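You operate a simulated robot arm through the tools that you are given. There is no shell and no other tool. Be economical: measure what you need, move in short steps, check, and stop when the job is done.

You are at the controls of a simulated two-armed robot. One attempt, no reset.

Task
Run the jar test on three beakers and peg the clearest.
Fine: Push the three plungers home, then by the clock mix fast 5 min or more and slowly 15 min or more, switch off and rest 15 min or more; then stand the red peg in the hole with that paddle's colour.
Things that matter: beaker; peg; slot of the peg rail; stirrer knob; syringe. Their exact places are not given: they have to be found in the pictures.

It is judged by the outcome, as a careful person would: the job done as asked, and still so three seconds after it is handed in. It fails if anything else is knocked over, pushed out of place, dropped, spilled or broken.

Robot
Two 7-joint arms with fingered hands on one trunk, on a base that drives. Base frame: it is fixed to the floor where the robot stands at the start and does not move with it; the origin is under the middle of the robot, x ahead of it, y to its left, z up; the surface under the hand at the start is at about z = 800. Lengths are in mm, angles in degrees, forces in N, time in s.
The left shoulder is at the start at [86, 128, 1157], the right one opposite. Places, roughly: slot of the peg rail [500, 300, 800]; stirrer knob [800, 0, 1000]. Payload 5 kg a hand.
The tool frame of a hand sits at the grasp point between the pads (the TCP): z along the fingers, y along the line on which they close. The tips reach 37 mm beyond it. The gripper opens to 124 mm. The gripper's body begins 43 mm behind the TCP. The gripper is a hand of 3 fingers: y runs from the thumb to the fingers, the wrist lies at [-21, -116, -203] in the tool frame, and closing takes about 1.5 s.
Orientation is that of the tool frame in the base frame, as a unit quaternion [w, x, y, z]. With the fingers straight down and the wrist toward the robot, the tool's x, y and z point along [0, 1, 0], [1, 0, 0] and [0, 0, -1] of the base frame.

Tools
- The arms move only by the tool arm_command. It takes "left_increments", "right_increments" or both (then of equal length, played together; a hand with none holds still); each is a list that holds one entry, the list of rows, each a list of 6 numbers: the shift along the base's x, y, z in units of 250 mm (1.0 is 250 mm), then the turn, a rotation vector about the base's x, y, z in units of 45 degrees (1.0 is 45 degrees). In form: [[[tx, ty, tz, rx, ry, rz], ...]]. A call has 1 to 10 rows; each row is the pose to reach, as a shift and turn from the pose commanded when the call began. "left_gripper" and "right_gripper" are, for a hand that has rows, the gripper command, from -1 (shut) to 1 (fully open), values between in proportion, set as the call begins (left out, the last holds). A call with a number of a shift or a turn outside -1 to 1 is refused whole. Each row takes 0.2 s and may step no farther than 50 mm and 8.6 degrees from the row before; otherwise, or with a gripper value out of range, the whole call is refused. Where a pose cannot be reached the arm comes as near as it can. A force on the tool above 40 N (or 10 N above the force at the start of the call, whichever is more), or a blocked arm, ends the call early, and 0.2 s more pass. Each finger travels about 45 mm/s and halts on what it meets, pressing with about 25 N; the grip force reading is that of the motor and also rises with nothing between the fingers. The clock runs only during rows and for 0.2 s after the last one: add rows that repeat a pose to give the fingers time. The reply holds the time, the measured pose of the TCP, the force on the tool along the base axes, the opening and the grip force, in the units named above and with some noise, with the torque about the TCP (base axes, N m) and any sound that the robot's microphone picked up.
- Cameras (640 x 400 px; columns grow to the right, rows downward): "scene" is now at [251.1, 5.1, 1351.5]; the picture's right is [0.05, -1.00, 0.00], its down [-0.29, -0.01, -0.96] and it looks along [0.96, 0.04, -0.29] (base axes); focal length 214 px, centre (320, 200). "left" rides on the left gripper at [-72, -104, -154] in its tool frame; the picture's right is [-0.83, -0.26, 0.49], its down [0.51, -0.72, 0.47] and it looks along [0.23, 0.64, 0.73] (tool axes); focal length 243 px, centre (320, 200). "right" rides on the right gripper at [72, -104, -154] in its tool frame; the picture's right is [-0.83, 0.26, -0.49], its down [-0.51, -0.72, 0.47] and it looks along [-0.23, 0.64, 0.73] (tool axes); focal length 243 px, centre (320, 200).
- grab_frame(camera): a new picture of that camera. No time passes.
- slide_trunk(by): slides the trunk up (or, below 0, down) by that many mm; the arms and the scene camera ride with it, the base frame stays. It gives what a move gives, with no picture.
- roll_base(legs): drives the robot by 1 to 6 legs, each [ahead, left, turn to the left] in mm, mm and degrees, along the robot's own axes; the way and the turn of a leg run together, so that a leg with both is an arc; at most 1500 mm and 180 degrees a leg. The arms and the cameras ride along, it lands a little off, and it stops where it bumps. It gives what a move gives.
- move_fingers(index, middle, thumb_bend, thumb_turn, hand): sets how far each is bent, from 0 (flat) to 100 (curled in); at 30 the hand is open as for a grip, at 70 the pads meet at the TCP. One left out holds its place. A second passes; each finger stops where it meets its share of the squeeze, and holds until it gets a number again. A gripper value or a shape takes the hand back. It gives what a move gives, with no picture; readings hold the bend of each and the force on the fingers (four entries, about 0 where the hand has none), thumb and palm. thumb_turn goes from beside the hand (0) to across from the fingers (100), as for a grip.
- preshape(shape, hand): the hand has 3 fingers and takes this shape, open, in about a second: jaw (thumb against the fingers, like two jaws); tri (thumb and two fingers); tip (a fingertip pinch); poke (one finger out to press); point (the index stretched); flat (the hand flat); cup (the hand cupped); fist (a fist). The gripper value then closes the fingers along that shape, each until it touches; the sizes above hold for jaw. It gives what a move gives, with no picture.
- pan_tilt(pan, tilt): turns the head with the scene camera to pan (to the left, within 80 degrees either way) and tilt (down, from -29 to 69), counted from straight ahead of the robot. It gives what a move gives.
- pixel_to_xyz(camera, pixels): for up to 12 pixels [column, row] of the newest picture of that camera ("zoom" is the newest enlarged one), the place [x, y, z] in the base frame of the surface seen there, good to about 3 mm. No time passes.
- inspect(camera, box): a new picture of the part [left, top, right, bottom] of that camera's present view, enlarged. No time passes.
- sign_off(): hands the job in; it is judged then, once.

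Work in short steps. Measure before you move; look again where a grasp or a placing could have gone wrong, and mend it. You have 80 turns and 58 pictures in all, those below and enlarged ones among them. Open the grippers and draw the arms clear of the work before you hand the job in, unless the task says otherwise; then end with one line.

The tools are called after "Call:" by a JSON object that holds its "method" and its "body". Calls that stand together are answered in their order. arm_command: Moves the arms, as the interface text tells. Its arguments: {"type":"object","properties":{"left_increments":{"type":"array","items":{"type":"array","items":{"type":"array","items":{"type":"number"}}}},"left_gripper":{"type":"number"},"right_increments":{"type":"array","items":{"type":"array","items":{"type":"array","items":{"type":"number"}}}},"right_gripper":{"type":"number"}},"required":[]} The other tools are called the same way: slide_trunk (by) slides the trunk up or down; preshape (shape, hand) gives the hand a shape; move_fingers (index, middle, thumb_bend, thumb_turn, hand) moves the fingers one by one; roll_base (legs) drives the base; pan_tilt (pan, tilt) turns the head that bears the scene camera; grab_frame (camera) takes a picture; pixel_to_xyz (camera, pixels) gives the place of the surface under pixels of a picture; inspect (camera, box) takes an enlarged picture of a part of a camera's view; sign_off () hands the job in.

At the start:

```text
clock: 0.0
left_eef_pos: [696.6, 350.3, 1417.4]
left_ee_rot: [0.001, 0.708, 0.707, 0.0]
left_ft_force: [0.2, 0.5, 0.1]
left_ft_torque: [0.03, -0.02, 0.0]
left_opening: 123.9
left_grasp_force: 0.1
left_shape: jaw
left_bend: [30.0, 30.0, 30.0, 98.0]
left_finger forces: [0.0, 0.1, 0.0, 0.1, 0.0, 0.0]
right_eef_pos: [672.5, -169.7, 1423.1]
right_ee_rot: [0.0, 0.707, 0.707, 0.0]
right_ft_force: [-0.1, 0.6, 0.1]
right_ft_torque: [-0.02, 0.01, -0.01]
right_opening: 123.4
right_grasp_force: 0.0
right_shape: jaw
right_bend: [30.0, 30.0, 30.0, 98.0]
right_finger forces: [0.0, 0.0, 0.0, 0.0, 0.0, 0.0]
trunk travel left (down, up): [-350.0, 213.0]
robot x, y, heading: [-2.0, -1.6, -0.1]
head pan, tilt: [2.7, 16.8]
```

scene: 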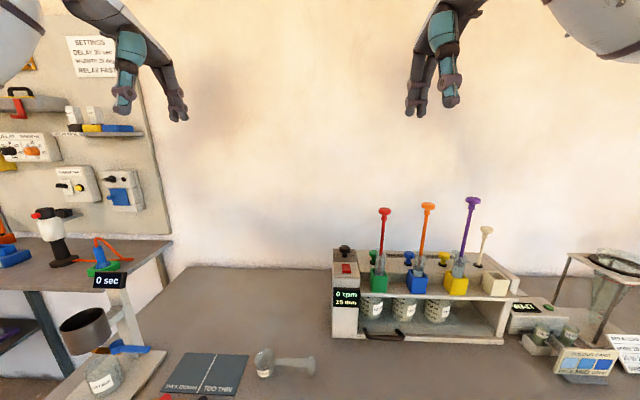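
right: 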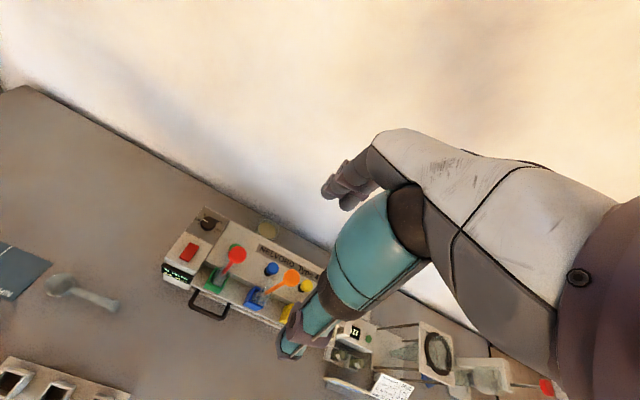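
left: 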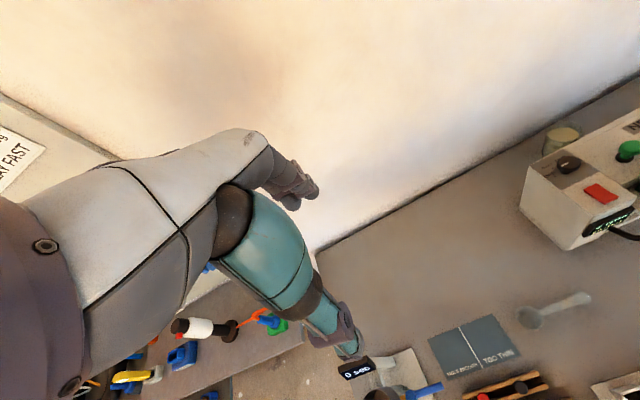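

I start by enlarging the stirrer and looking down for the peg rail.

Call:
{"method": "inspect", "body": {"camera": "scene", "box": [320, 190, 530, 350]}}

Call:
{"method": "pan_tilt", "body": {"pan": 5, "tilt": 50}}

Call:
{"method": "grab_frame", "body": {"camera": "scene"}}

```text
2.50 times, centred on (425, 270) of scene
```

zoom: 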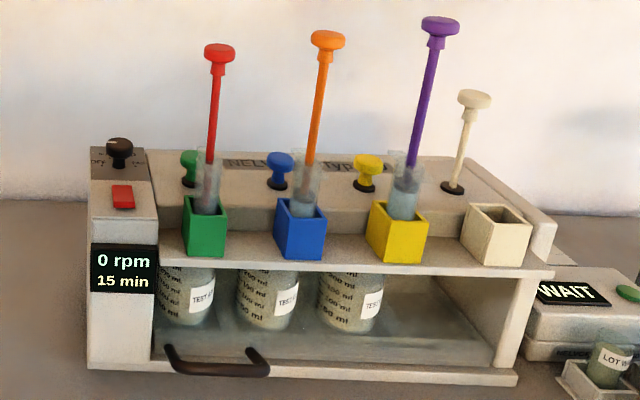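

```text
clock: 1.0
left_eef_pos: [695.7, 351.6, 1418.0]
left_ee_rot: [0.0, 0.708, 0.707, 0.0]
left_ft_force: [1.2, -0.1, -0.3]
left_ft_torque: [0.0, -0.03, -0.01]
left_opening: 124.0
left_grasp_force: 0.1
left_shape: jaw
left_bend: [30.0, 30.0, 30.0, 98.0]
left_finger forces: [0.0, 0.0, 0.0, 0.0, 0.0, 0.1]
right_eef_pos: [672.9, -168.3, 1423.8]
right_ee_rot: [0.0, 0.708, 0.707, 0.0]
right_ft_force: [-0.6, -0.9, -0.1]
right_ft_torque: [-0.02, 0.01, 0.01]
right_opening: 124.0
right_grasp_force: 0.1
right_shape: jaw
right_bend: [30.0, 30.0, 30.0, 98.0]
right_finger forces: [0.1, 0.0, 0.0, 0.0, 0.0, 0.0]
trunk travel left (down, up): [-350.0, 213.0]
robot x, y, heading: [0.6, 4.0, 0.0]
head pan, tilt: [5.0, 50.0]
```

```text
53 pictures are left
```

scene: 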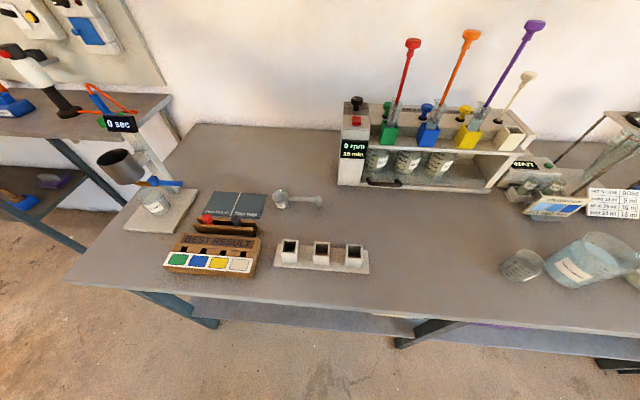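

The rail ("BEST RESULT") is at about (212,255) and the stirrer at about (430,140). I enlarge both and measure.

Call:
{"method": "inspect", "body": {"camera": "scene", "box": [150, 180, 390, 290]}}

Call:
{"method": "pixel_to_xyz", "body": {"camera": "zoom", "pixels": [[85, 145], [100, 147], [155, 165], [145, 100], [150, 110], [190, 115], [110, 185], [75, 210], [215, 225], [245, 240], [350, 170], [265, 130]]}}

Call:
{"method": "inspect", "body": {"camera": "scene", "box": [325, 80, 445, 200]}}

Call:
{"method": "pixel_to_xyz", "body": {"camera": "scene", "pixels": [[413, 43], [470, 35], [534, 26], [529, 75], [357, 102], [356, 120], [353, 150], [389, 138], [428, 137], [466, 140], [345, 130], [440, 108]]}}

```text
2.67 times, centred on (270, 235) of scene
```

zoom: 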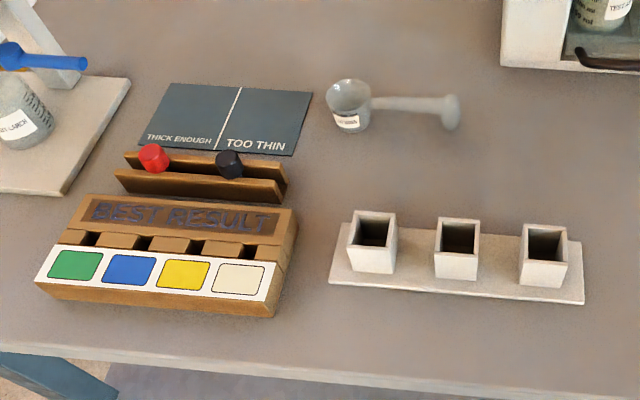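

```text
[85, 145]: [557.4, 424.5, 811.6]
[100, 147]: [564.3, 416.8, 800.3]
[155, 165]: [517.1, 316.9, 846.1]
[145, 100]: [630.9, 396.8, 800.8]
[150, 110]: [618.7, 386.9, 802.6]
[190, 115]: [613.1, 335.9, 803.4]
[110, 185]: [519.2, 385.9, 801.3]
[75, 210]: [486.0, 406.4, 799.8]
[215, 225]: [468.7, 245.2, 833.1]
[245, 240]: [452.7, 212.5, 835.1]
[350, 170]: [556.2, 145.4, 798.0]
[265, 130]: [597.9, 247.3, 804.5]
```

```text
3.33 times, centred on (385, 140) of scene
```

zoom: 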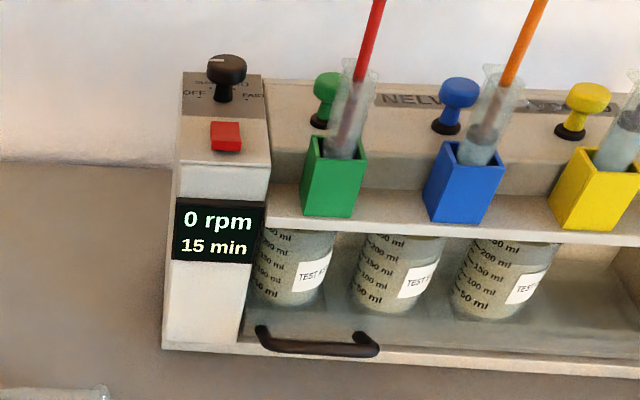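

```text
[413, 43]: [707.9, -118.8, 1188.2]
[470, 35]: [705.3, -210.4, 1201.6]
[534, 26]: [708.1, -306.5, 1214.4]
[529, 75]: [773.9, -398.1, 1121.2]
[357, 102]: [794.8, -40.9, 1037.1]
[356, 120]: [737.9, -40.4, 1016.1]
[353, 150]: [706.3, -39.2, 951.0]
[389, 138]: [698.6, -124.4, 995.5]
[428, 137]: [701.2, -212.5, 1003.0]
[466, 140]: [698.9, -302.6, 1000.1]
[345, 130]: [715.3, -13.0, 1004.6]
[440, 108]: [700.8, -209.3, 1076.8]
```

Next I measure the plungers and syringe tops closely.

Call:
{"method": "inspect", "body": {"camera": "scene", "box": [375, 15, 555, 150]}}

Call:
{"method": "preshape", "body": {"hand": "right", "shape": "fist"}}

Call:
{"method": "grab_frame", "body": {"camera": "right"}}

```text
2.96 times, centred on (465, 82) of scene
```

zoom: 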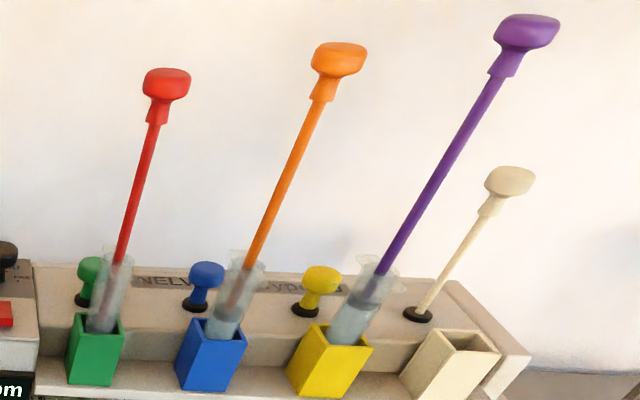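

```text
clock: 1.9
left_eef_pos: [695.5, 349.9, 1417.9]
left_ee_rot: [0.0, 0.707, 0.708, 0.0]
left_ft_force: [-0.6, -0.4, -0.9]
left_ft_torque: [-0.01, 0.02, 0.02]
left_opening: 123.5
left_grasp_force: 0.2
left_shape: jaw
left_bend: [30.0, 30.0, 30.0, 98.0]
left_finger forces: [0.0, 0.0, 0.0, 0.0, 0.1, 0.1]
right_eef_pos: [673.0, -169.6, 1423.2]
right_ee_rot: [-0.001, 0.707, 0.707, 0.001]
right_ft_force: [0.0, 1.1, 0.5]
right_ft_torque: [-0.04, 0.02, -0.01]
right_opening: 0.0
right_grasp_force: 0.0
right_shape: fist
right_bend: [100.0, 100.0, 84.0, 84.0]
right_finger forces: [0.0, 0.1, 0.0, 0.0, 0.0, 0.0]
trunk travel left (down, up): [-350.0, 213.0]
robot x, y, heading: [-0.5, -1.7, 0.0]
head pan, tilt: [5.0, 50.0]
```

```text
49 pictures are left
```

right: 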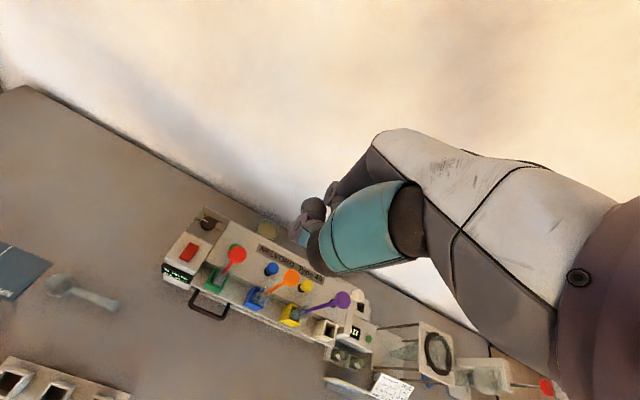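

I'll use the closed jaw instead (tips at a known place). I measure the plunger caps and syringe tops from the enlarged picture.

Call:
{"method": "preshape", "body": {"hand": "right", "shape": "jaw"}}

Call:
{"method": "pixel_to_xyz", "body": {"camera": "zoom", "pixels": [[166, 74], [152, 80], [181, 80], [340, 48], [530, 22], [502, 30], [120, 250], [110, 270], [250, 255], [385, 262], [137, 175], [525, 180]]}}

```text
clock: 2.8
left_eef_pos: [695.4, 352.1, 1418.1]
left_ee_rot: [-0.001, 0.706, 0.708, 0.001]
left_ft_force: [-1.0, 0.6, -0.4]
left_ft_torque: [0.02, 0.0, 0.01]
left_opening: 123.7
left_grasp_force: 0.0
left_shape: jaw
left_bend: [30.0, 30.0, 30.0, 98.0]
left_finger forces: [0.0, 0.1, 0.0, 0.1, 0.0, 0.0]
right_eef_pos: [671.2, -169.1, 1423.3]
right_ee_rot: [0.0, 0.707, 0.707, 0.0]
right_ft_force: [-0.9, 0.8, -0.2]
right_ft_torque: [0.0, 0.0, 0.03]
right_opening: 123.7
right_grasp_force: 0.0
right_shape: jaw
right_bend: [30.0, 30.0, 30.0, 97.0]
right_finger forces: [0.0, 0.1, 0.0, 0.0, 0.0, 0.1]
trunk travel left (down, up): [-350.0, 213.0]
robot x, y, heading: [2.1, 1.0, -0.3]
head pan, tilt: [5.0, 50.0]
```

```text
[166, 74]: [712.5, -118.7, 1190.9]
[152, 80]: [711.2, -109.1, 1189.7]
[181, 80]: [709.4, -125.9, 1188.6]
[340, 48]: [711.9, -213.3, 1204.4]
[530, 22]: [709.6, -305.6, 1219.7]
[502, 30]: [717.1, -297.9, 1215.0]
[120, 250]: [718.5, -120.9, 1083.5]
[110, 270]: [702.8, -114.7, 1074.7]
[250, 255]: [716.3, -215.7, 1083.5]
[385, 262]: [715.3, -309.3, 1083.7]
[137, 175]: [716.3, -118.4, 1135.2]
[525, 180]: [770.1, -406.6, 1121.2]
```

Plunger axes: red (716,-119), orange (716,-212), purple (716,-306); cap tops 1191/1204/1219. I close the right hand and go above the purple one.

Call:
{"method": "arm_command", "body": {"right_increments": [[[0.04, -0.14, -0.05, 0, 0, 0], [0.08, -0.27, -0.12, 0, 0, 0], [0.12, -0.4, -0.2, 0, 0, 0], [0.16, -0.5, -0.3, 0, 0, 0], [0.174, -0.545, -0.42, 0, 0, 0], [0.174, -0.545, -0.452, 0, 0, 0], [0.174, -0.545, -0.452, 0, 0, 0]]], "right_gripper": -1}}

Call:
{"method": "inspect", "body": {"camera": "scene", "box": [400, 0, 600, 125]}}

Call:
{"method": "grab_frame", "body": {"camera": "right"}}

```text
clock: 4.4
left_eef_pos: [695.5, 351.3, 1417.5]
left_ee_rot: [0.0, 0.707, 0.707, 0.0]
left_ft_force: [-0.8, 0.5, 0.8]
left_ft_torque: [0.01, -0.01, 0.01]
left_opening: 123.6
left_grasp_force: 0.0
left_shape: jaw
left_bend: [30.0, 30.0, 30.0, 98.0]
left_finger forces: [0.1, 0.1, 0.0, 0.0, 0.0, 0.0]
right_eef_pos: [716.2, -305.7, 1311.7]
right_ee_rot: [0.0, 0.707, 0.707, 0.0]
right_ft_force: [0.1, 0.1, 0.3]
right_ft_torque: [0.01, -0.02, 0.02]
right_opening: 0.1
right_grasp_force: 4.3
right_shape: jaw
right_bend: [70.0, 70.0, 56.0, 100.0]
right_finger forces: [0.0, 0.0, 0.0, 0.1, 0.1, 0.0]
trunk travel left (down, up): [-350.0, 213.0]
robot x, y, heading: [-0.7, -0.8, 0.1]
head pan, tilt: [5.0, 50.0]
```

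```text
3.20 times, centred on (500, 62) of scene
```

zoom: 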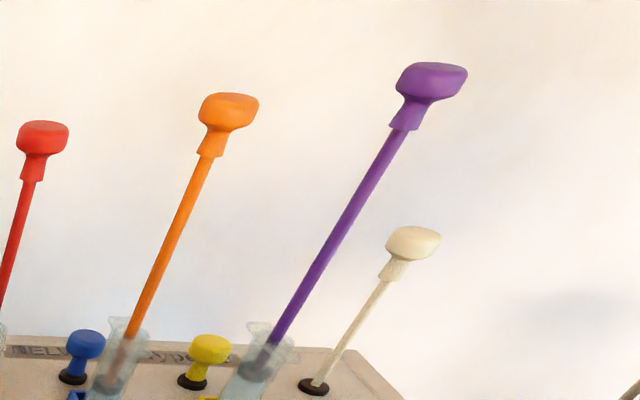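

```text
47 pictures are left
```

right: 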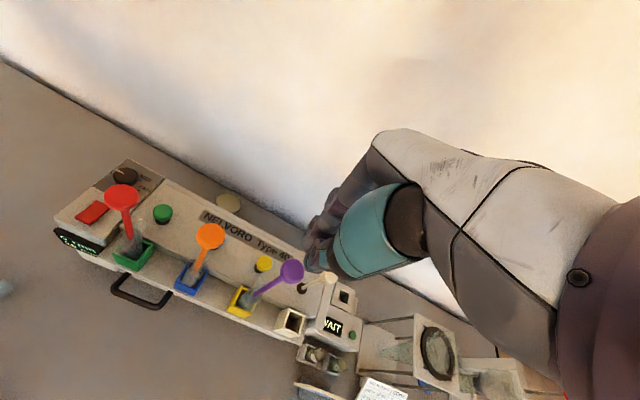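

I tilt the head up to see the fingertips relative to the purple cap.

Call:
{"method": "pan_tilt", "body": {"pan": -15, "tilt": 20}}

Call:
{"method": "inspect", "body": {"camera": "scene", "box": [270, 60, 470, 210]}}

```text
clock: 5.3
left_eef_pos: [696.7, 351.6, 1417.0]
left_ee_rot: [0.001, 0.707, 0.707, 0.0]
left_ft_force: [0.0, -0.4, 0.7]
left_ft_torque: [0.02, 0.01, -0.02]
left_opening: 123.6
left_grasp_force: 0.2
left_shape: jaw
left_bend: [30.0, 30.0, 30.0, 98.0]
left_finger forces: [0.0, 0.1, 0.0, 0.0, 0.0, 0.1]
right_eef_pos: [715.1, -307.7, 1311.2]
right_ee_rot: [0.0, 0.708, 0.707, 0.0]
right_ft_force: [0.1, 0.3, -0.5]
right_ft_torque: [-0.01, -0.02, -0.01]
right_opening: 0.0
right_grasp_force: 24.7
right_shape: jaw
right_bend: [70.0, 70.0, 56.0, 100.0]
right_finger forces: [0.0, 0.0, 0.1, 0.1, 0.1, 0.0]
trunk travel left (down, up): [-350.0, 213.0]
robot x, y, heading: [2.2, -4.3, -0.0]
head pan, tilt: [-15.0, 20.0]
```

```text
2.67 times, centred on (370, 135) of scene
```

zoom: 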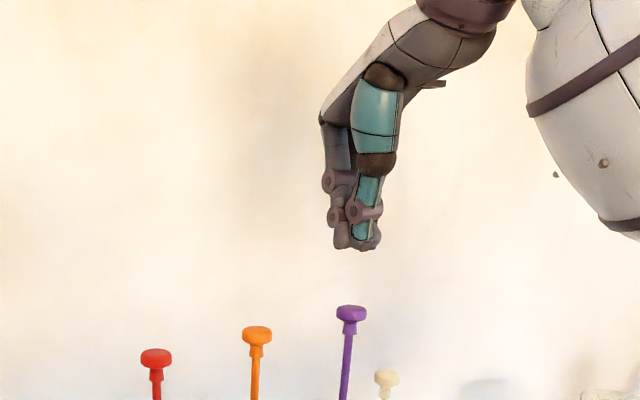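

I measure the fingertips.

Call:
{"method": "pixel_to_xyz", "body": {"camera": "zoom", "pixels": [[340, 244], [358, 246], [374, 244], [352, 310], [365, 190]]}}

```text
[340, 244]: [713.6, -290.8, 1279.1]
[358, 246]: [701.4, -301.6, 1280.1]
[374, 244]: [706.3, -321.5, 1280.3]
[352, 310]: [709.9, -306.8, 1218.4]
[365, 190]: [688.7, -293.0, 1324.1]
```

Tips are at z≈1279, centred over the cap (1219). I descend and push, in steps of about 15 mm; the call halts on force.

Call:
{"method": "arm_command", "body": {"right_increments": [[[0, 0, -0.14, 0, 0, 0], [0, 0, -0.22, 0, 0, 0], [0, 0, -0.26, 0, 0, 0], [0, 0, -0.3, 0, 0, 0], [0, 0, -0.34, 0, 0, 0], [0, 0, -0.38, 0, 0, 0], [0, 0, -0.42, 0, 0, 0], [0, 0, -0.46, 0, 0, 0], [0, 0, -0.5, 0, 0, 0], [0, 0, -0.5, 0, 0, 0]]]}}

Call:
{"method": "inspect", "body": {"camera": "scene", "box": [240, 100, 440, 250]}}

```text
clock: 7.0
left_eef_pos: [693.1, 350.9, 1416.6]
left_ee_rot: [0.0, 0.708, 0.707, 0.0]
left_ft_force: [0.1, 0.5, -0.7]
left_ft_torque: [-0.03, 0.01, 0.05]
left_opening: 123.7
left_grasp_force: 0.1
left_shape: jaw
left_bend: [30.0, 30.0, 30.0, 98.0]
left_finger forces: [0.0, 0.0, 0.0, 0.0, 0.0, 0.0]
right_eef_pos: [714.8, -305.6, 1211.5]
right_ee_rot: [0.005, 0.708, 0.706, 0.009]
right_ft_force: [-0.2, -0.4, 20.0]
right_ft_torque: [0.03, -0.14, 0.04]
right_opening: 0.0
right_grasp_force: 25.3
right_shape: jaw
right_bend: [70.0, 70.0, 56.0, 100.0]
right_finger forces: [0.1, 0.0, 0.1, 0.0, 0.1, 0.1]
trunk travel left (down, up): [-350.0, 213.0]
robot x, y, heading: [0.9, -1.8, -0.2]
head pan, tilt: [-15.0, 20.0]
stopped in row 8 (right hand): the force on the tool passed its limit at 47 N (the readings are from after the stop); the commanded pose is now the measured one
```

```text
2.67 times, centred on (340, 175) of scene
```

zoom: 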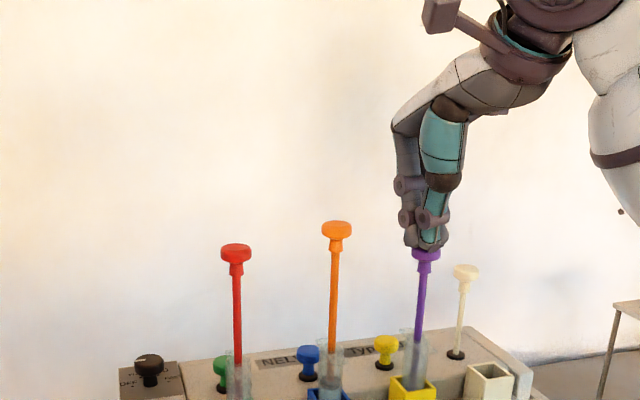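

The plunger went down about 40 mm with a damped resistance. I go on more slowly.

Call:
{"method": "arm_command", "body": {"right_increments": [[[0, 0, -0.02, 0, 0, 0], [0, 0, -0.04, 0, 0, 0], [0, 0, -0.06, 0, 0, 0], [0, 0, -0.08, 0, 0, 0], [0, 0, -0.1, 0, 0, 0], [0, 0, -0.12, 0, 0, 0], [0, 0, -0.14, 0, 0, 0], [0, 0, -0.16, 0, 0, 0], [0, 0, -0.18, 0, 0, 0], [0, 0, -0.2, 0, 0, 0]]]}}

```text
clock: 7.4
left_eef_pos: [694.0, 353.1, 1417.6]
left_ee_rot: [0.0, 0.708, 0.707, 0.0]
left_ft_force: [-0.2, -0.9, -0.4]
left_ft_torque: [0.04, 0.01, -0.06]
left_opening: 123.6
left_grasp_force: 0.0
left_shape: jaw
left_bend: [30.0, 30.0, 30.0, 98.0]
left_finger forces: [0.0, 0.0, 0.0, 0.0, 0.0, 0.0]
right_eef_pos: [715.4, -303.9, 1213.6]
right_ee_rot: [0.007, 0.708, 0.706, 0.012]
right_ft_force: [0.3, 0.2, 20.2]
right_ft_torque: [0.04, -0.12, 0.02]
right_opening: 0.1
right_grasp_force: 25.5
right_shape: jaw
right_bend: [70.0, 70.0, 56.0, 100.0]
right_finger forces: [0.0, 0.0, 0.0, 0.0, 0.1, 0.0]
trunk travel left (down, up): [-350.0, 213.0]
robot x, y, heading: [1.4, -0.3, 0.0]
head pan, tilt: [-15.0, 20.0]
stopped in row 1 (right hand): the force on the tool passed its limit at 43 N (the readings are from after the stop); the commanded pose is now the measured one
```

It may be home (stop at about 1178). I lift off and check whether the cap stays.

Call:
{"method": "arm_command", "body": {"right_increments": [[[0, 0, 0.15, 0, 0, 0], [0, 0, 0.35, 0, 0, 0], [0, 0, 0.35, 0, 0, 0]]]}}

Call:
{"method": "inspect", "body": {"camera": "scene", "box": [260, 140, 440, 275]}}

Call:
{"method": "pixel_to_xyz", "body": {"camera": "zoom", "pixels": [[411, 148], [279, 110], [137, 146], [395, 250]]}}

```text
clock: 8.2
left_eef_pos: [697.0, 349.3, 1416.9]
left_ee_rot: [-0.001, 0.707, 0.707, 0.001]
left_ft_force: [0.1, -0.6, -0.2]
left_ft_torque: [0.01, 0.03, 0.01]
left_opening: 123.8
left_grasp_force: 0.1
left_shape: jaw
left_bend: [30.0, 30.0, 30.0, 98.0]
left_finger forces: [0.1, 0.0, 0.1, 0.0, 0.1, 0.0]
right_eef_pos: [718.6, -308.4, 1295.8]
right_ee_rot: [0.004, 0.708, 0.706, 0.01]
right_ft_force: [0.2, -0.3, 0.3]
right_ft_torque: [0.01, 0.02, 0.01]
right_opening: 0.1
right_grasp_force: 24.7
right_shape: jaw
right_bend: [70.0, 70.0, 56.0, 100.0]
right_finger forces: [0.1, 0.0, 0.1, 0.0, 0.0, 0.0]
trunk travel left (down, up): [-350.0, 213.0]
robot x, y, heading: [1.5, -1.6, 0.0]
head pan, tilt: [-15.0, 20.0]
```

```text
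2.96 times, centred on (350, 208) of scene
```

zoom: 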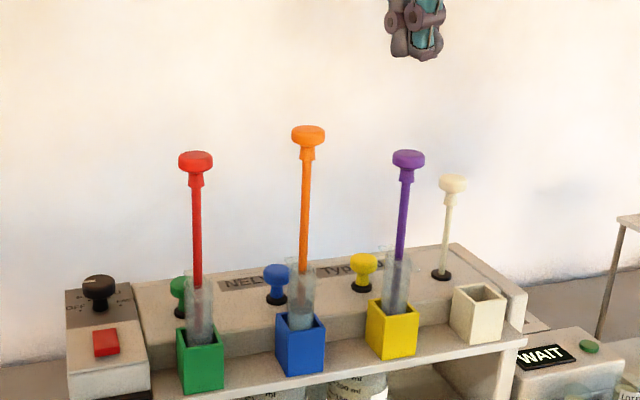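

```text
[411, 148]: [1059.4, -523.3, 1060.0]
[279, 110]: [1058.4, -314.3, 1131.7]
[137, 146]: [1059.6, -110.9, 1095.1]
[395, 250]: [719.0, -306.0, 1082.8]
```

Purple went down and stays. Next I move over the orange one (y −213) and push it.

Call:
{"method": "arm_command", "body": {"right_increments": [[[0, 0.18, 0, 0, 0, 0], [-0.008, 0.37, 0, 0, 0, 0], [-0.008, 0.38, -0.1, 0, 0, 0], [-0.008, 0.38, -0.2, 0, 0, 0], [-0.008, 0.38, -0.24, 0, 0, 0], [-0.008, 0.38, -0.27, 0, 0, 0], [-0.008, 0.38, -0.3, 0, 0, 0], [-0.008, 0.38, -0.33, 0, 0, 0], [-0.008, 0.38, -0.36, 0, 0, 0], [-0.008, 0.38, -0.39, 0, 0, 0]]]}}

Call:
{"method": "pixel_to_xyz", "body": {"camera": "zoom", "pixels": [[408, 154], [307, 130], [196, 156]]}}

```text
clock: 10.4
left_eef_pos: [695.2, 350.5, 1416.8]
left_ee_rot: [0.001, 0.707, 0.707, 0.0]
left_ft_force: [0.7, -0.9, 0.2]
left_ft_torque: [0.02, 0.03, -0.02]
left_opening: 123.7
left_grasp_force: 0.3
left_shape: jaw
left_bend: [30.0, 30.0, 30.0, 98.0]
left_finger forces: [0.0, 0.1, 0.1, 0.0, 0.0, 0.1]
right_eef_pos: [713.9, -210.1, 1212.7]
right_ee_rot: [0.009, 0.708, 0.706, 0.02]
right_ft_force: [0.3, 0.3, 24.5]
right_ft_torque: [0.03, -0.13, 0.02]
right_opening: 0.0
right_grasp_force: 24.5
right_shape: jaw
right_bend: [70.0, 70.0, 56.0, 100.0]
right_finger forces: [0.0, 0.1, 0.0, 0.0, 0.0, 0.0]
trunk travel left (down, up): [-350.0, 213.0]
robot x, y, heading: [0.2, -0.1, 0.3]
head pan, tilt: [-15.0, 20.0]
stopped in row 10 (right hand): the force on the tool passed its limit at 46 N (the readings are from after the stop); the commanded pose is now the measured one
```

```text
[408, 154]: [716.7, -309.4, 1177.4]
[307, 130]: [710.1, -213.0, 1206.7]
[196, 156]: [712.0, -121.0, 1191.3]
```

Orange also stopped at the same height (home ≈1178). Now the red one.

Call:
{"method": "arm_command", "body": {"right_increments": [[[0, 0, 0.15, 0, 0, 0], [0, 0, 0.28, 0, 0, 0], [0.008, 0.18, 0.28, 0, 0, 0], [0.008, 0.36, 0.28, 0, 0, 0], [0.008, 0.36, 0.15, 0, 0, 0], [0.008, 0.36, 0.06, 0, 0, 0], [0.008, 0.36, 0.03, 0, 0, 0], [0.008, 0.36, 0.0, 0, 0, 0], [0.008, 0.36, -0.03, 0, 0, 0], [0.008, 0.36, -0.05, 0, 0, 0]]]}}

```text
clock: 12.4
left_eef_pos: [695.9, 350.4, 1416.7]
left_ee_rot: [0.0, 0.707, 0.707, 0.001]
left_ft_force: [1.2, 0.0, -0.7]
left_ft_torque: [-0.01, 0.04, 0.0]
left_opening: 123.8
left_grasp_force: 0.1
left_shape: jaw
left_bend: [30.0, 30.0, 30.0, 98.0]
left_finger forces: [0.0, 0.0, 0.0, 0.0, 0.0, 0.1]
right_eef_pos: [716.9, -121.6, 1212.1]
right_ee_rot: [0.01, 0.708, 0.705, 0.025]
right_ft_force: [0.1, 0.6, 21.4]
right_ft_torque: [0.04, -0.14, 0.02]
right_opening: 0.0
right_grasp_force: 25.2
right_shape: jaw
right_bend: [70.0, 70.0, 56.0, 100.0]
right_finger forces: [0.0, 0.0, 0.0, 0.1, 0.0, 0.0]
trunk travel left (down, up): [-350.0, 213.0]
robot x, y, heading: [-0.0, 0.3, -0.2]
head pan, tilt: [-15.0, 20.0]
stopped in row 9 (right hand): the force on the tool passed its limit at 48 N (the readings are from after the stop); the commanded pose is now the measured one
```

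I lift up, and look at the caps and the knob panel.

Call:
{"method": "arm_command", "body": {"right_increments": [[[0, 0, 0.15, 0, 0, 0], [0, 0, 0.34, 0, 0, 0], [0, 0, 0.5, 0, 0, 0]]]}}

Call:
{"method": "pan_tilt", "body": {"pan": -10, "tilt": 35}}

Call:
{"method": "inspect", "body": {"camera": "scene", "box": [240, 60, 440, 230]}}

Call:
{"method": "inspect", "body": {"camera": "scene", "box": [250, 130, 310, 190]}}

```text
clock: 13.2
left_eef_pos: [695.0, 350.3, 1416.8]
left_ee_rot: [0.001, 0.707, 0.707, 0.0]
left_ft_force: [0.2, 0.5, -0.5]
left_ft_torque: [-0.02, -0.02, 0.02]
left_opening: 123.8
left_grasp_force: 0.0
left_shape: jaw
left_bend: [30.0, 30.0, 30.0, 98.0]
left_finger forces: [0.0, 0.0, 0.0, 0.0, 0.0, 0.0]
right_eef_pos: [716.0, -120.7, 1334.7]
right_ee_rot: [0.01, 0.709, 0.705, 0.022]
right_ft_force: [-0.2, 0.1, -0.1]
right_ft_torque: [-0.01, 0.04, 0.0]
right_opening: 0.0
right_grasp_force: 24.4
right_shape: jaw
right_bend: [70.0, 70.0, 56.0, 100.0]
right_finger forces: [0.0, 0.0, 0.0, 0.1, 0.0, 0.0]
trunk travel left (down, up): [-350.0, 213.0]
robot x, y, heading: [-2.2, -2.1, 0.1]
head pan, tilt: [-15.0, 20.0]
```

```text
clock: 13.9
left_eef_pos: [697.3, 351.2, 1418.0]
left_ee_rot: [-0.001, 0.707, 0.707, 0.0]
left_ft_force: [-0.8, 0.2, 0.5]
left_ft_torque: [0.01, -0.02, 0.04]
left_opening: 123.8
left_grasp_force: 0.0
left_shape: jaw
left_bend: [30.0, 30.0, 30.0, 98.0]
left_finger forces: [0.0, 0.0, 0.1, 0.0, 0.1, 0.1]
right_eef_pos: [719.0, -121.6, 1334.3]
right_ee_rot: [0.009, 0.709, 0.705, 0.022]
right_ft_force: [-0.2, 0.2, -0.2]
right_ft_torque: [-0.02, 0.04, -0.02]
right_opening: 0.1
right_grasp_force: 24.8
right_shape: jaw
right_bend: [70.0, 70.0, 56.0, 100.0]
right_finger forces: [0.0, 0.1, 0.0, 0.0, 0.1, 0.0]
trunk travel left (down, up): [-350.0, 213.0]
robot x, y, heading: [6.9, 2.1, -0.1]
head pan, tilt: [-10.0, 35.0]
```

```text
2.35 times, centred on (340, 145) of scene
```

zoom: 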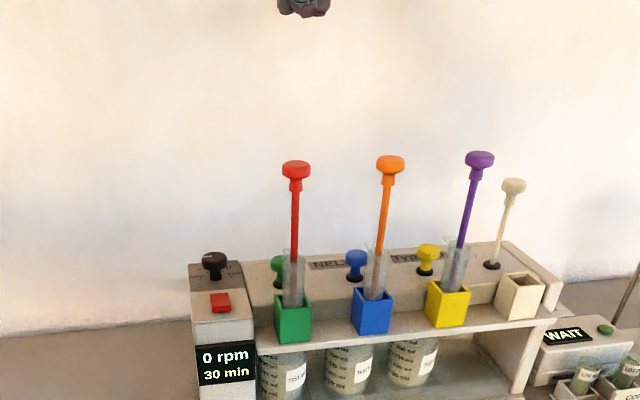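

```text
6.67 times, centred on (280, 160) of scene
```

zoom: 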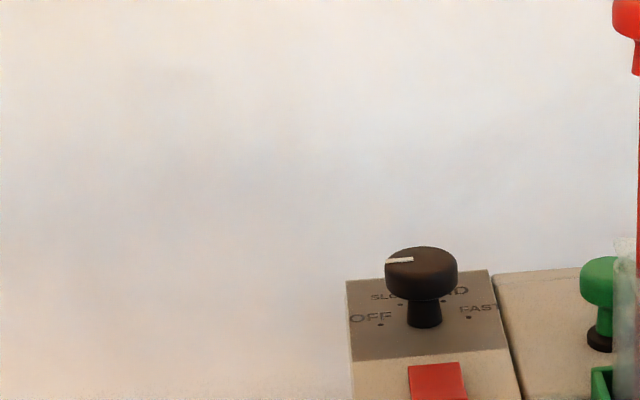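

All three plungers are home, and the display now reads 30 min, so the clock runs about 1 min per second. Dial: OFF left, then SLOW, another setting, and FAST to the right. I measure the knob and its neighbours.

Call:
{"method": "pixel_to_xyz", "body": {"camera": "zoom", "pixels": [[421, 252], [390, 272], [455, 272], [424, 300], [380, 324], [468, 318], [400, 304], [443, 299], [435, 375], [600, 270], [370, 335], [500, 295]]}}

Call:
{"method": "arm_command", "body": {"right_increments": [[[0, -0.15, 0.1, 0, 0, 0], [0, -0.3, 0.2, 0, 0, 0], [-0.1, -0.45, 0.25, 0, 0, 0], [-0.2, -0.6, 0.25, 0, 0, 0]]]}}

Call:
{"method": "grab_frame", "body": {"camera": "left"}}

```text
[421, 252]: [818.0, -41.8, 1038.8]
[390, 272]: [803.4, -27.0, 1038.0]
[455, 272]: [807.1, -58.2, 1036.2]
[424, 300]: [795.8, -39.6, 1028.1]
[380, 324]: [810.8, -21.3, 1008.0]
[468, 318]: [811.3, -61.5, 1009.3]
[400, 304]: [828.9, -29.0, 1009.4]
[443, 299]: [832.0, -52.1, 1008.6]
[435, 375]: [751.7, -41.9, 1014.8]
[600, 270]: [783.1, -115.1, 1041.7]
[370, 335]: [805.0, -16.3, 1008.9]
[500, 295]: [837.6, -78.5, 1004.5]
```

```text
clock: 14.9
left_eef_pos: [694.4, 347.6, 1419.3]
left_ee_rot: [0.0, 0.708, 0.707, 0.001]
left_ft_force: [-0.2, 0.2, -0.3]
left_ft_torque: [0.03, -0.04, 0.01]
left_opening: 123.9
left_grasp_force: 0.0
left_shape: jaw
left_bend: [30.0, 30.0, 30.0, 98.0]
left_finger forces: [0.0, 0.0, 0.1, 0.0, 0.1, 0.0]
right_eef_pos: [664.1, -274.8, 1397.7]
right_ee_rot: [0.008, 0.709, 0.705, 0.023]
right_ft_force: [-1.0, 0.5, -0.3]
right_ft_torque: [0.04, 0.0, -0.01]
right_opening: 0.1
right_grasp_force: 25.2
right_shape: jaw
right_bend: [70.0, 70.0, 56.0, 100.0]
right_finger forces: [0.1, 0.1, 0.0, 0.1, 0.1, 0.1]
trunk travel left (down, up): [-350.0, 213.0]
robot x, y, heading: [-1.4, -2.9, 0.2]
head pan, tilt: [-10.0, 35.0]
```

```text
41 pictures are left
```

left: 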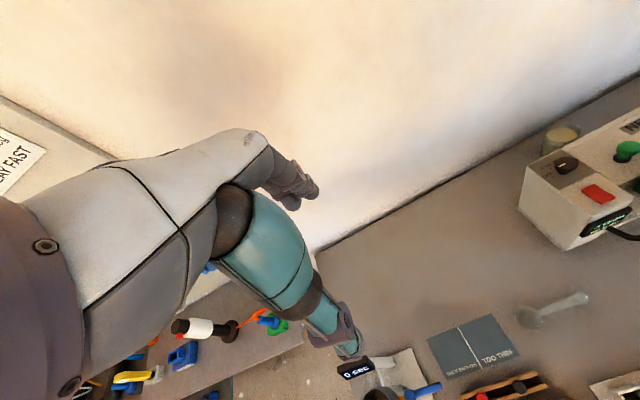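

Knob: centre about (809,-42), top z 1039, panel z 1009; OFF faces +y and FAST −y, so it takes 180° clockwise seen from above. I bring the left hand over it, half closed and pre-turned a little.

Call:
{"method": "arm_command", "body": {"left_increments": [[[0, -0.15, 0, 0, 0, -0.1], [0, -0.3, -0.05, 0, 0, -0.222], [0, -0.45, -0.1, 0, 0, -0.222], [0, -0.6, -0.15, 0, 0, -0.222], [0.05, -0.75, -0.2, 0, 0, -0.222], [0.1, -0.9, -0.25, 0, 0, -0.222], [0.2, -0.96, -0.3, 0, 0, -0.222], [0.3, -0.96, -0.4, 0, 0, -0.222], [0.4, -0.96, -0.5, 0, 0, -0.222], [0.448, -0.96, -0.6, 0, 0, -0.222]]], "left_gripper": -0.03}}

Call:
{"method": "grab_frame", "body": {"camera": "scene"}}

```text
clock: 17.1
left_eef_pos: [809.6, 110.8, 1266.8]
left_ee_rot: [-0.001, 0.766, 0.643, -0.001]
left_ft_force: [0.1, -0.7, 0.5]
left_ft_torque: [0.03, -0.02, 0.03]
left_opening: 60.4
left_grasp_force: 0.0
left_shape: jaw
left_bend: [74.0, 45.0, 70.0, 100.0]
left_finger forces: [0.0, 0.0, 0.1, 0.0, 0.0, 0.0]
right_eef_pos: [668.2, -271.7, 1395.9]
right_ee_rot: [0.009, 0.709, 0.705, 0.022]
right_ft_force: [0.3, 0.1, 0.5]
right_ft_torque: [0.01, 0.02, -0.01]
right_opening: 0.0
right_grasp_force: 24.6
right_shape: jaw
right_bend: [70.0, 70.0, 56.0, 100.0]
right_finger forces: [0.0, 0.2, 0.1, 0.0, 0.0, 0.0]
trunk travel left (down, up): [-350.0, 213.0]
robot x, y, heading: [-0.7, -0.9, 0.1]
head pan, tilt: [-10.0, 35.0]
```

```text
40 pictures are left
```

scene: 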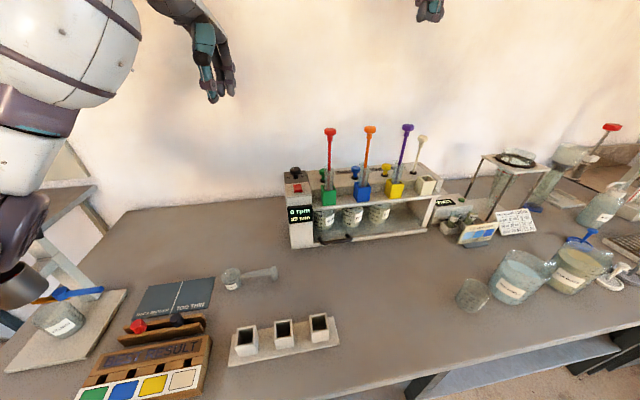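

The left bends read [74,45,70], which is odd, so I look at the hand closely and measure it.

Call:
{"method": "inspect", "body": {"camera": "scene", "box": [170, 20, 260, 120]}}

Call:
{"method": "grab_frame", "body": {"camera": "left"}}

```text
4.00 times, centred on (215, 70) of scene
```

zoom: 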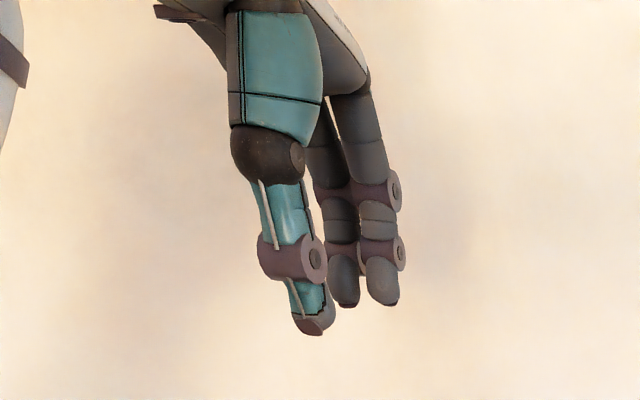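

```text
38 pictures are left
```

left: 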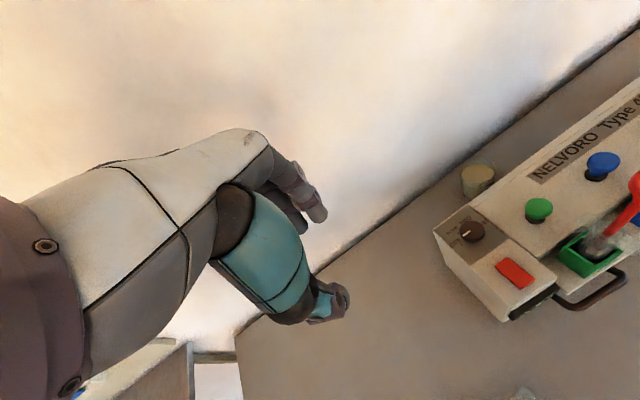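

Something pale stands behind the stirrer at (477,178) of the left picture; I measure it and the fingertips.

Call:
{"method": "pixel_to_xyz", "body": {"camera": "left", "pixels": [[477, 172], [477, 192], [471, 228], [472, 233], [539, 207], [515, 273], [462, 225], [635, 185]]}}

Call:
{"method": "pixel_to_xyz", "body": {"camera": "zoom", "pixels": [[310, 330], [345, 302], [385, 302], [310, 285]]}}

```text
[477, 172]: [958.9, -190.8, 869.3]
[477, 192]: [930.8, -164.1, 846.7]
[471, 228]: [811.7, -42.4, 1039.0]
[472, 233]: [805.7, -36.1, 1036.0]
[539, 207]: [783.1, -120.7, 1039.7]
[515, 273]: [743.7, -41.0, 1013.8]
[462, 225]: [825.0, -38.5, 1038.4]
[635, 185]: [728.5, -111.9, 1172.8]
```

```text
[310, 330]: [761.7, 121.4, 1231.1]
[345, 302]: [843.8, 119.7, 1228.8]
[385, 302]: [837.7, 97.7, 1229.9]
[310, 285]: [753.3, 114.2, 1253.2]
```

The jar is low, so it is clear. I shift over the knob and come down to just above it.

Call:
{"method": "arm_command", "body": {"left_increments": [[[0, -0.15, 0, 0, 0, 0], [0, -0.3, 0, 0, 0, 0], [0, -0.46, 0, 0, 0, 0], [0.002, -0.609, -0.05, 0, 0, 0], [0.002, -0.609, -0.2, 0, 0, 0], [0.002, -0.609, -0.36, 0, 0, 0], [0.002, -0.609, -0.52, 0, 0, 0], [0.002, -0.609, -0.66, 0, 0, 0], [0.002, -0.609, -0.72, 0, 0, 0], [0.002, -0.609, -0.72, 0, 0, 0]]]}}

Call:
{"method": "inspect", "body": {"camera": "scene", "box": [250, 100, 370, 200]}}

Call:
{"method": "inspect", "body": {"camera": "left", "box": [220, 160, 460, 360]}}

```text
clock: 19.3
left_eef_pos: [809.6, -42.3, 1087.0]
left_ee_rot: [-0.001, 0.766, 0.642, -0.001]
left_ft_force: [0.2, 0.0, 0.1]
left_ft_torque: [0.02, -0.01, -0.06]
left_opening: 60.4
left_grasp_force: 0.1
left_shape: jaw
left_bend: [74.0, 45.0, 70.0, 100.0]
left_finger forces: [0.0, 0.0, 0.0, 0.0, 0.1, 0.0]
right_eef_pos: [668.0, -271.9, 1397.6]
right_ee_rot: [0.009, 0.709, 0.705, 0.023]
right_ft_force: [0.0, -0.1, -0.3]
right_ft_torque: [0.03, 0.0, -0.01]
right_opening: 0.0
right_grasp_force: 24.5
right_shape: jaw
right_bend: [70.0, 70.0, 56.0, 100.0]
right_finger forces: [0.0, 0.1, 0.0, 0.0, 0.1, 0.1]
trunk travel left (down, up): [-350.0, 213.0]
robot x, y, heading: [2.3, -0.6, -0.1]
head pan, tilt: [-10.0, 35.0]
```

```text
4.00 times, centred on (310, 150) of scene
```

zoom: 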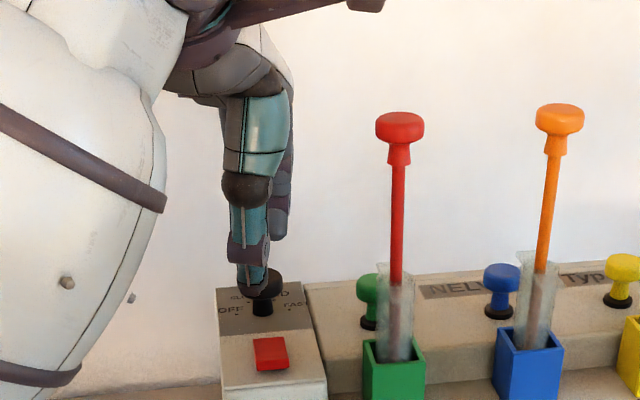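

```text
2.00 times, centred on (340, 260) of left
```

zoom: 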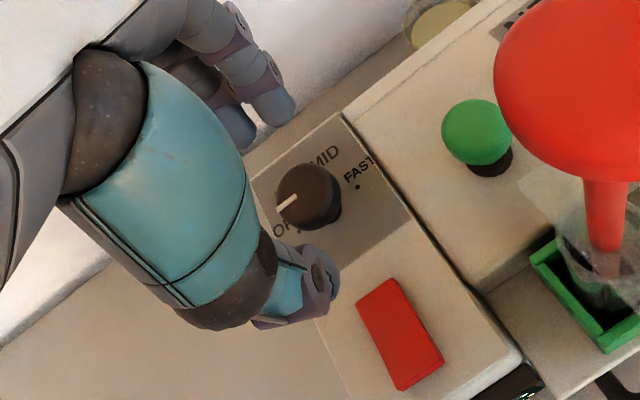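

It's well aligned: thumb in front and two fingers behind the knob. I go down 35 mm and close on it.

Call:
{"method": "arm_command", "body": {"left_increments": [[[0, 0, -0.07, 0, 0, 0], [0, 0, -0.14, 0, 0, 0]]]}}

Call:
{"method": "arm_command", "body": {"left_increments": [[[0, 0, 0, 0, 0, 0], [0, 0, 0, 0, 0, 0], [0, 0, 0, 0, 0, 0], [0, 0, 0, 0, 0, 0], [0, 0, 0, 0, 0, 0], [0, 0, 0, 0, 0, 0]]], "left_gripper": -1}}

Call:
{"method": "inspect", "body": {"camera": "left", "box": [220, 160, 460, 360]}}

```text
clock: 19.9
left_eef_pos: [809.0, -41.5, 1053.6]
left_ee_rot: [0.0, 0.766, 0.643, 0.0]
left_ft_force: [0.4, -1.2, 4.6]
left_ft_torque: [0.03, 0.18, 0.04]
left_opening: 60.2
left_grasp_force: 0.0
left_shape: jaw
left_bend: [74.0, 45.0, 71.0, 100.0]
left_finger forces: [0.1, 0.0, 0.1, 0.0, 4.1, 0.0]
right_eef_pos: [666.3, -271.3, 1397.3]
right_ee_rot: [0.009, 0.708, 0.706, 0.022]
right_ft_force: [-0.5, 0.1, -1.0]
right_ft_torque: [-0.05, 0.0, 0.01]
right_opening: 0.0
right_grasp_force: 24.9
right_shape: jaw
right_bend: [70.0, 70.0, 56.0, 100.0]
right_finger forces: [0.0, 0.1, 0.1, 0.0, 0.0, 0.0]
trunk travel left (down, up): [-350.0, 213.0]
robot x, y, heading: [-2.7, -2.3, -0.1]
head pan, tilt: [-10.0, 35.0]
```

```text
clock: 21.3
left_eef_pos: [810.1, -41.9, 1050.6]
left_ee_rot: [-0.002, 0.766, 0.643, -0.002]
left_ft_force: [9.5, -2.6, -7.2]
left_ft_torque: [-0.14, -0.08, 0.0]
left_opening: 21.7
left_grasp_force: 25.4
left_shape: jaw
left_bend: [72.0, 68.0, 77.0, 100.0]
left_finger forces: [17.1, 9.7, 0.0, 0.0, 16.7, 0.0]
right_eef_pos: [669.2, -271.5, 1396.8]
right_ee_rot: [0.008, 0.709, 0.705, 0.021]
right_ft_force: [0.1, 0.3, 0.6]
right_ft_torque: [0.02, -0.01, 0.02]
right_opening: 0.0
right_grasp_force: 24.6
right_shape: jaw
right_bend: [70.0, 70.0, 56.0, 100.0]
right_finger forces: [0.0, 0.1, 0.1, 0.1, 0.0, 0.0]
trunk travel left (down, up): [-350.0, 213.0]
robot x, y, heading: [0.8, 1.7, 0.1]
head pan, tilt: [-10.0, 35.0]
```

```text
2.00 times, centred on (340, 260) of left
```

zoom: 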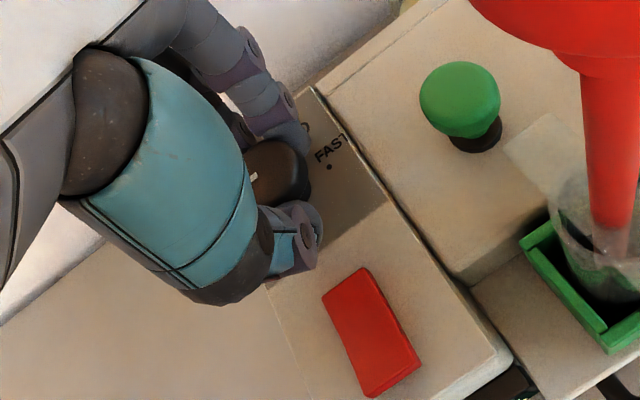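

The knob is gripped. I turn clockwise 45°.

Call:
{"method": "arm_command", "body": {"left_increments": [[[0, 0, 0, 0, 0, -0.167], [0, 0, 0, 0, 0, -0.333], [0, 0, 0, 0, 0, -0.5], [0, 0, 0, 0, 0, -0.667], [0, 0, 0, 0, 0, -0.833], [0, 0, 0, 0, 0, -1.0]]]}}

Call:
{"method": "arm_command", "body": {"left_increments": [[[0, 0, 0, 0, 0, -0.167], [0, 0, 0, 0, 0, -0.333], [0, 0, 0, 0, 0, -0.5], [0, 0, 0, 0, 0, -0.667], [0, 0, 0, 0, 0, -0.833], [0, 0, 0, 0, 0, -1.0]]]}}

Call:
{"method": "inspect", "body": {"camera": "scene", "box": [250, 100, 370, 230]}}

```text
clock: 22.7
left_eef_pos: [810.1, -41.0, 1049.8]
left_ee_rot: [-0.001, 0.954, 0.299, -0.001]
left_ft_force: [4.2, -1.5, -12.9]
left_ft_torque: [0.09, 0.11, 0.0]
left_opening: 21.1
left_grasp_force: 25.2
left_shape: jaw
left_bend: [72.0, 68.0, 77.0, 100.0]
left_finger forces: [16.5, 12.7, 0.0, 0.1, 18.5, 0.1]
right_eef_pos: [670.0, -272.1, 1396.6]
right_ee_rot: [0.008, 0.709, 0.705, 0.022]
right_ft_force: [0.1, -0.2, 0.5]
right_ft_torque: [-0.03, 0.0, -0.01]
right_opening: 0.0
right_grasp_force: 25.1
right_shape: jaw
right_bend: [70.0, 70.0, 56.0, 100.0]
right_finger forces: [0.0, 0.1, 0.0, 0.1, 0.1, 0.1]
trunk travel left (down, up): [-350.0, 213.0]
robot x, y, heading: [0.2, -1.0, -0.1]
head pan, tilt: [-10.0, 35.0]
```

```text
clock: 24.1
left_eef_pos: [810.0, -42.2, 1049.7]
left_ee_rot: [0.0, 0.996, -0.088, -0.001]
left_ft_force: [5.1, 0.4, -16.1]
left_ft_torque: [0.29, -0.02, 0.01]
left_opening: 20.7
left_grasp_force: 24.9
left_shape: jaw
left_bend: [72.0, 69.0, 76.0, 100.0]
left_finger forces: [16.8, 14.1, 0.0, 0.1, 18.9, 0.0]
right_eef_pos: [670.7, -272.5, 1396.3]
right_ee_rot: [0.008, 0.709, 0.705, 0.022]
right_ft_force: [-0.2, 0.7, 0.5]
right_ft_torque: [0.01, -0.02, 0.01]
right_opening: 0.2
right_grasp_force: 25.1
right_shape: jaw
right_bend: [70.0, 70.0, 56.0, 100.0]
right_finger forces: [0.0, 0.0, 0.0, 0.0, 0.0, 0.0]
trunk travel left (down, up): [-350.0, 213.0]
robot x, y, heading: [1.9, 2.9, 0.1]
head pan, tilt: [-10.0, 35.0]
```

```text
3.08 times, centred on (310, 165) of scene
```

zoom: 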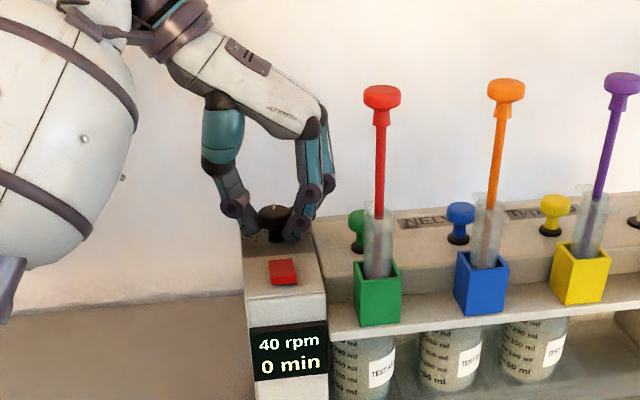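

It works: 40 rpm, with the minutes counting from the change. I keep turning the same way, checking the wrist follows.

Call:
{"method": "arm_command", "body": {"left_increments": [[[0, 0, 0, 0, 0, -0.167], [0, 0, 0, 0, 0, -0.333], [0, 0, 0, 0, 0, -0.5], [0, 0, 0, 0, 0, -0.667], [0, 0, 0, 0, 0, -0.833], [0, 0, 0, 0, 0, -1.0]]]}}

Call:
{"method": "inspect", "body": {"camera": "scene", "box": [250, 100, 370, 230]}}

```text
clock: 25.5
left_eef_pos: [810.4, -40.5, 1051.1]
left_ee_rot: [-0.001, 0.887, -0.463, -0.001]
left_ft_force: [6.5, 1.8, -16.4]
left_ft_torque: [0.24, -0.26, -0.06]
left_opening: 20.3
left_grasp_force: 25.0
left_shape: jaw
left_bend: [72.0, 70.0, 76.0, 100.0]
left_finger forces: [17.0, 12.6, 0.1, 0.0, 19.3, 0.1]
right_eef_pos: [669.5, -271.6, 1395.8]
right_ee_rot: [0.008, 0.709, 0.705, 0.022]
right_ft_force: [-0.2, 0.1, 0.3]
right_ft_torque: [0.02, 0.03, 0.04]
right_opening: 0.0
right_grasp_force: 24.5
right_shape: jaw
right_bend: [70.0, 70.0, 56.0, 100.0]
right_finger forces: [0.1, 0.0, 0.0, 0.0, 0.0, 0.0]
trunk travel left (down, up): [-350.0, 213.0]
robot x, y, heading: [-1.8, -0.0, -0.0]
head pan, tilt: [-10.0, 35.0]
```

```text
3.08 times, centred on (310, 165) of scene
```

zoom: 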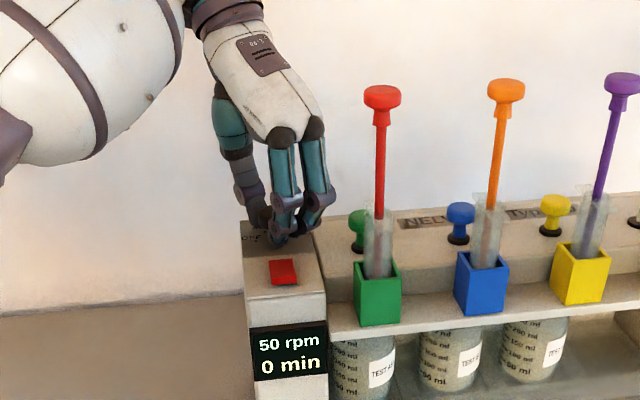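

It still follows cleanly (50 rpm, turned 135°). One more 45°.

Call:
{"method": "arm_command", "body": {"left_increments": [[[0, 0, 0, 0, 0, -0.167], [0, 0, 0, 0, 0, -0.333], [0, 0, 0, 0, 0, -0.5], [0, 0, 0, 0, 0, -0.667], [0, 0, 0, 0, 0, -0.833], [0, 0, 0, 0, 0, -1.0]]]}}

Call:
{"method": "inspect", "body": {"camera": "scene", "box": [250, 100, 370, 230]}}

```text
clock: 26.9
left_eef_pos: [810.5, -41.3, 1050.1]
left_ee_rot: [0.0, -0.642, 0.767, 0.0]
left_ft_force: [7.5, 6.7, -15.3]
left_ft_torque: [0.15, -0.38, 0.0]
left_opening: 20.4
left_grasp_force: 25.5
left_shape: jaw
left_bend: [72.0, 70.0, 76.0, 100.0]
left_finger forces: [18.5, 9.5, 0.0, 0.1, 19.7, 0.0]
right_eef_pos: [670.6, -270.1, 1395.0]
right_ee_rot: [0.008, 0.709, 0.705, 0.022]
right_ft_force: [0.4, -0.1, -0.1]
right_ft_torque: [-0.01, -0.01, 0.0]
right_opening: 0.1
right_grasp_force: 25.1
right_shape: jaw
right_bend: [70.0, 70.0, 56.0, 100.0]
right_finger forces: [0.1, 0.1, 0.1, 0.1, 0.0, 0.1]
trunk travel left (down, up): [-350.0, 213.0]
robot x, y, heading: [-0.3, -0.8, 0.2]
head pan, tilt: [-10.0, 35.0]
```

```text
3.08 times, centred on (310, 165) of scene
```

zoom: 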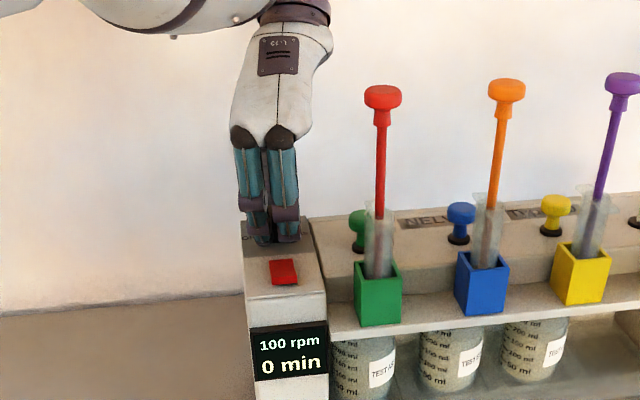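

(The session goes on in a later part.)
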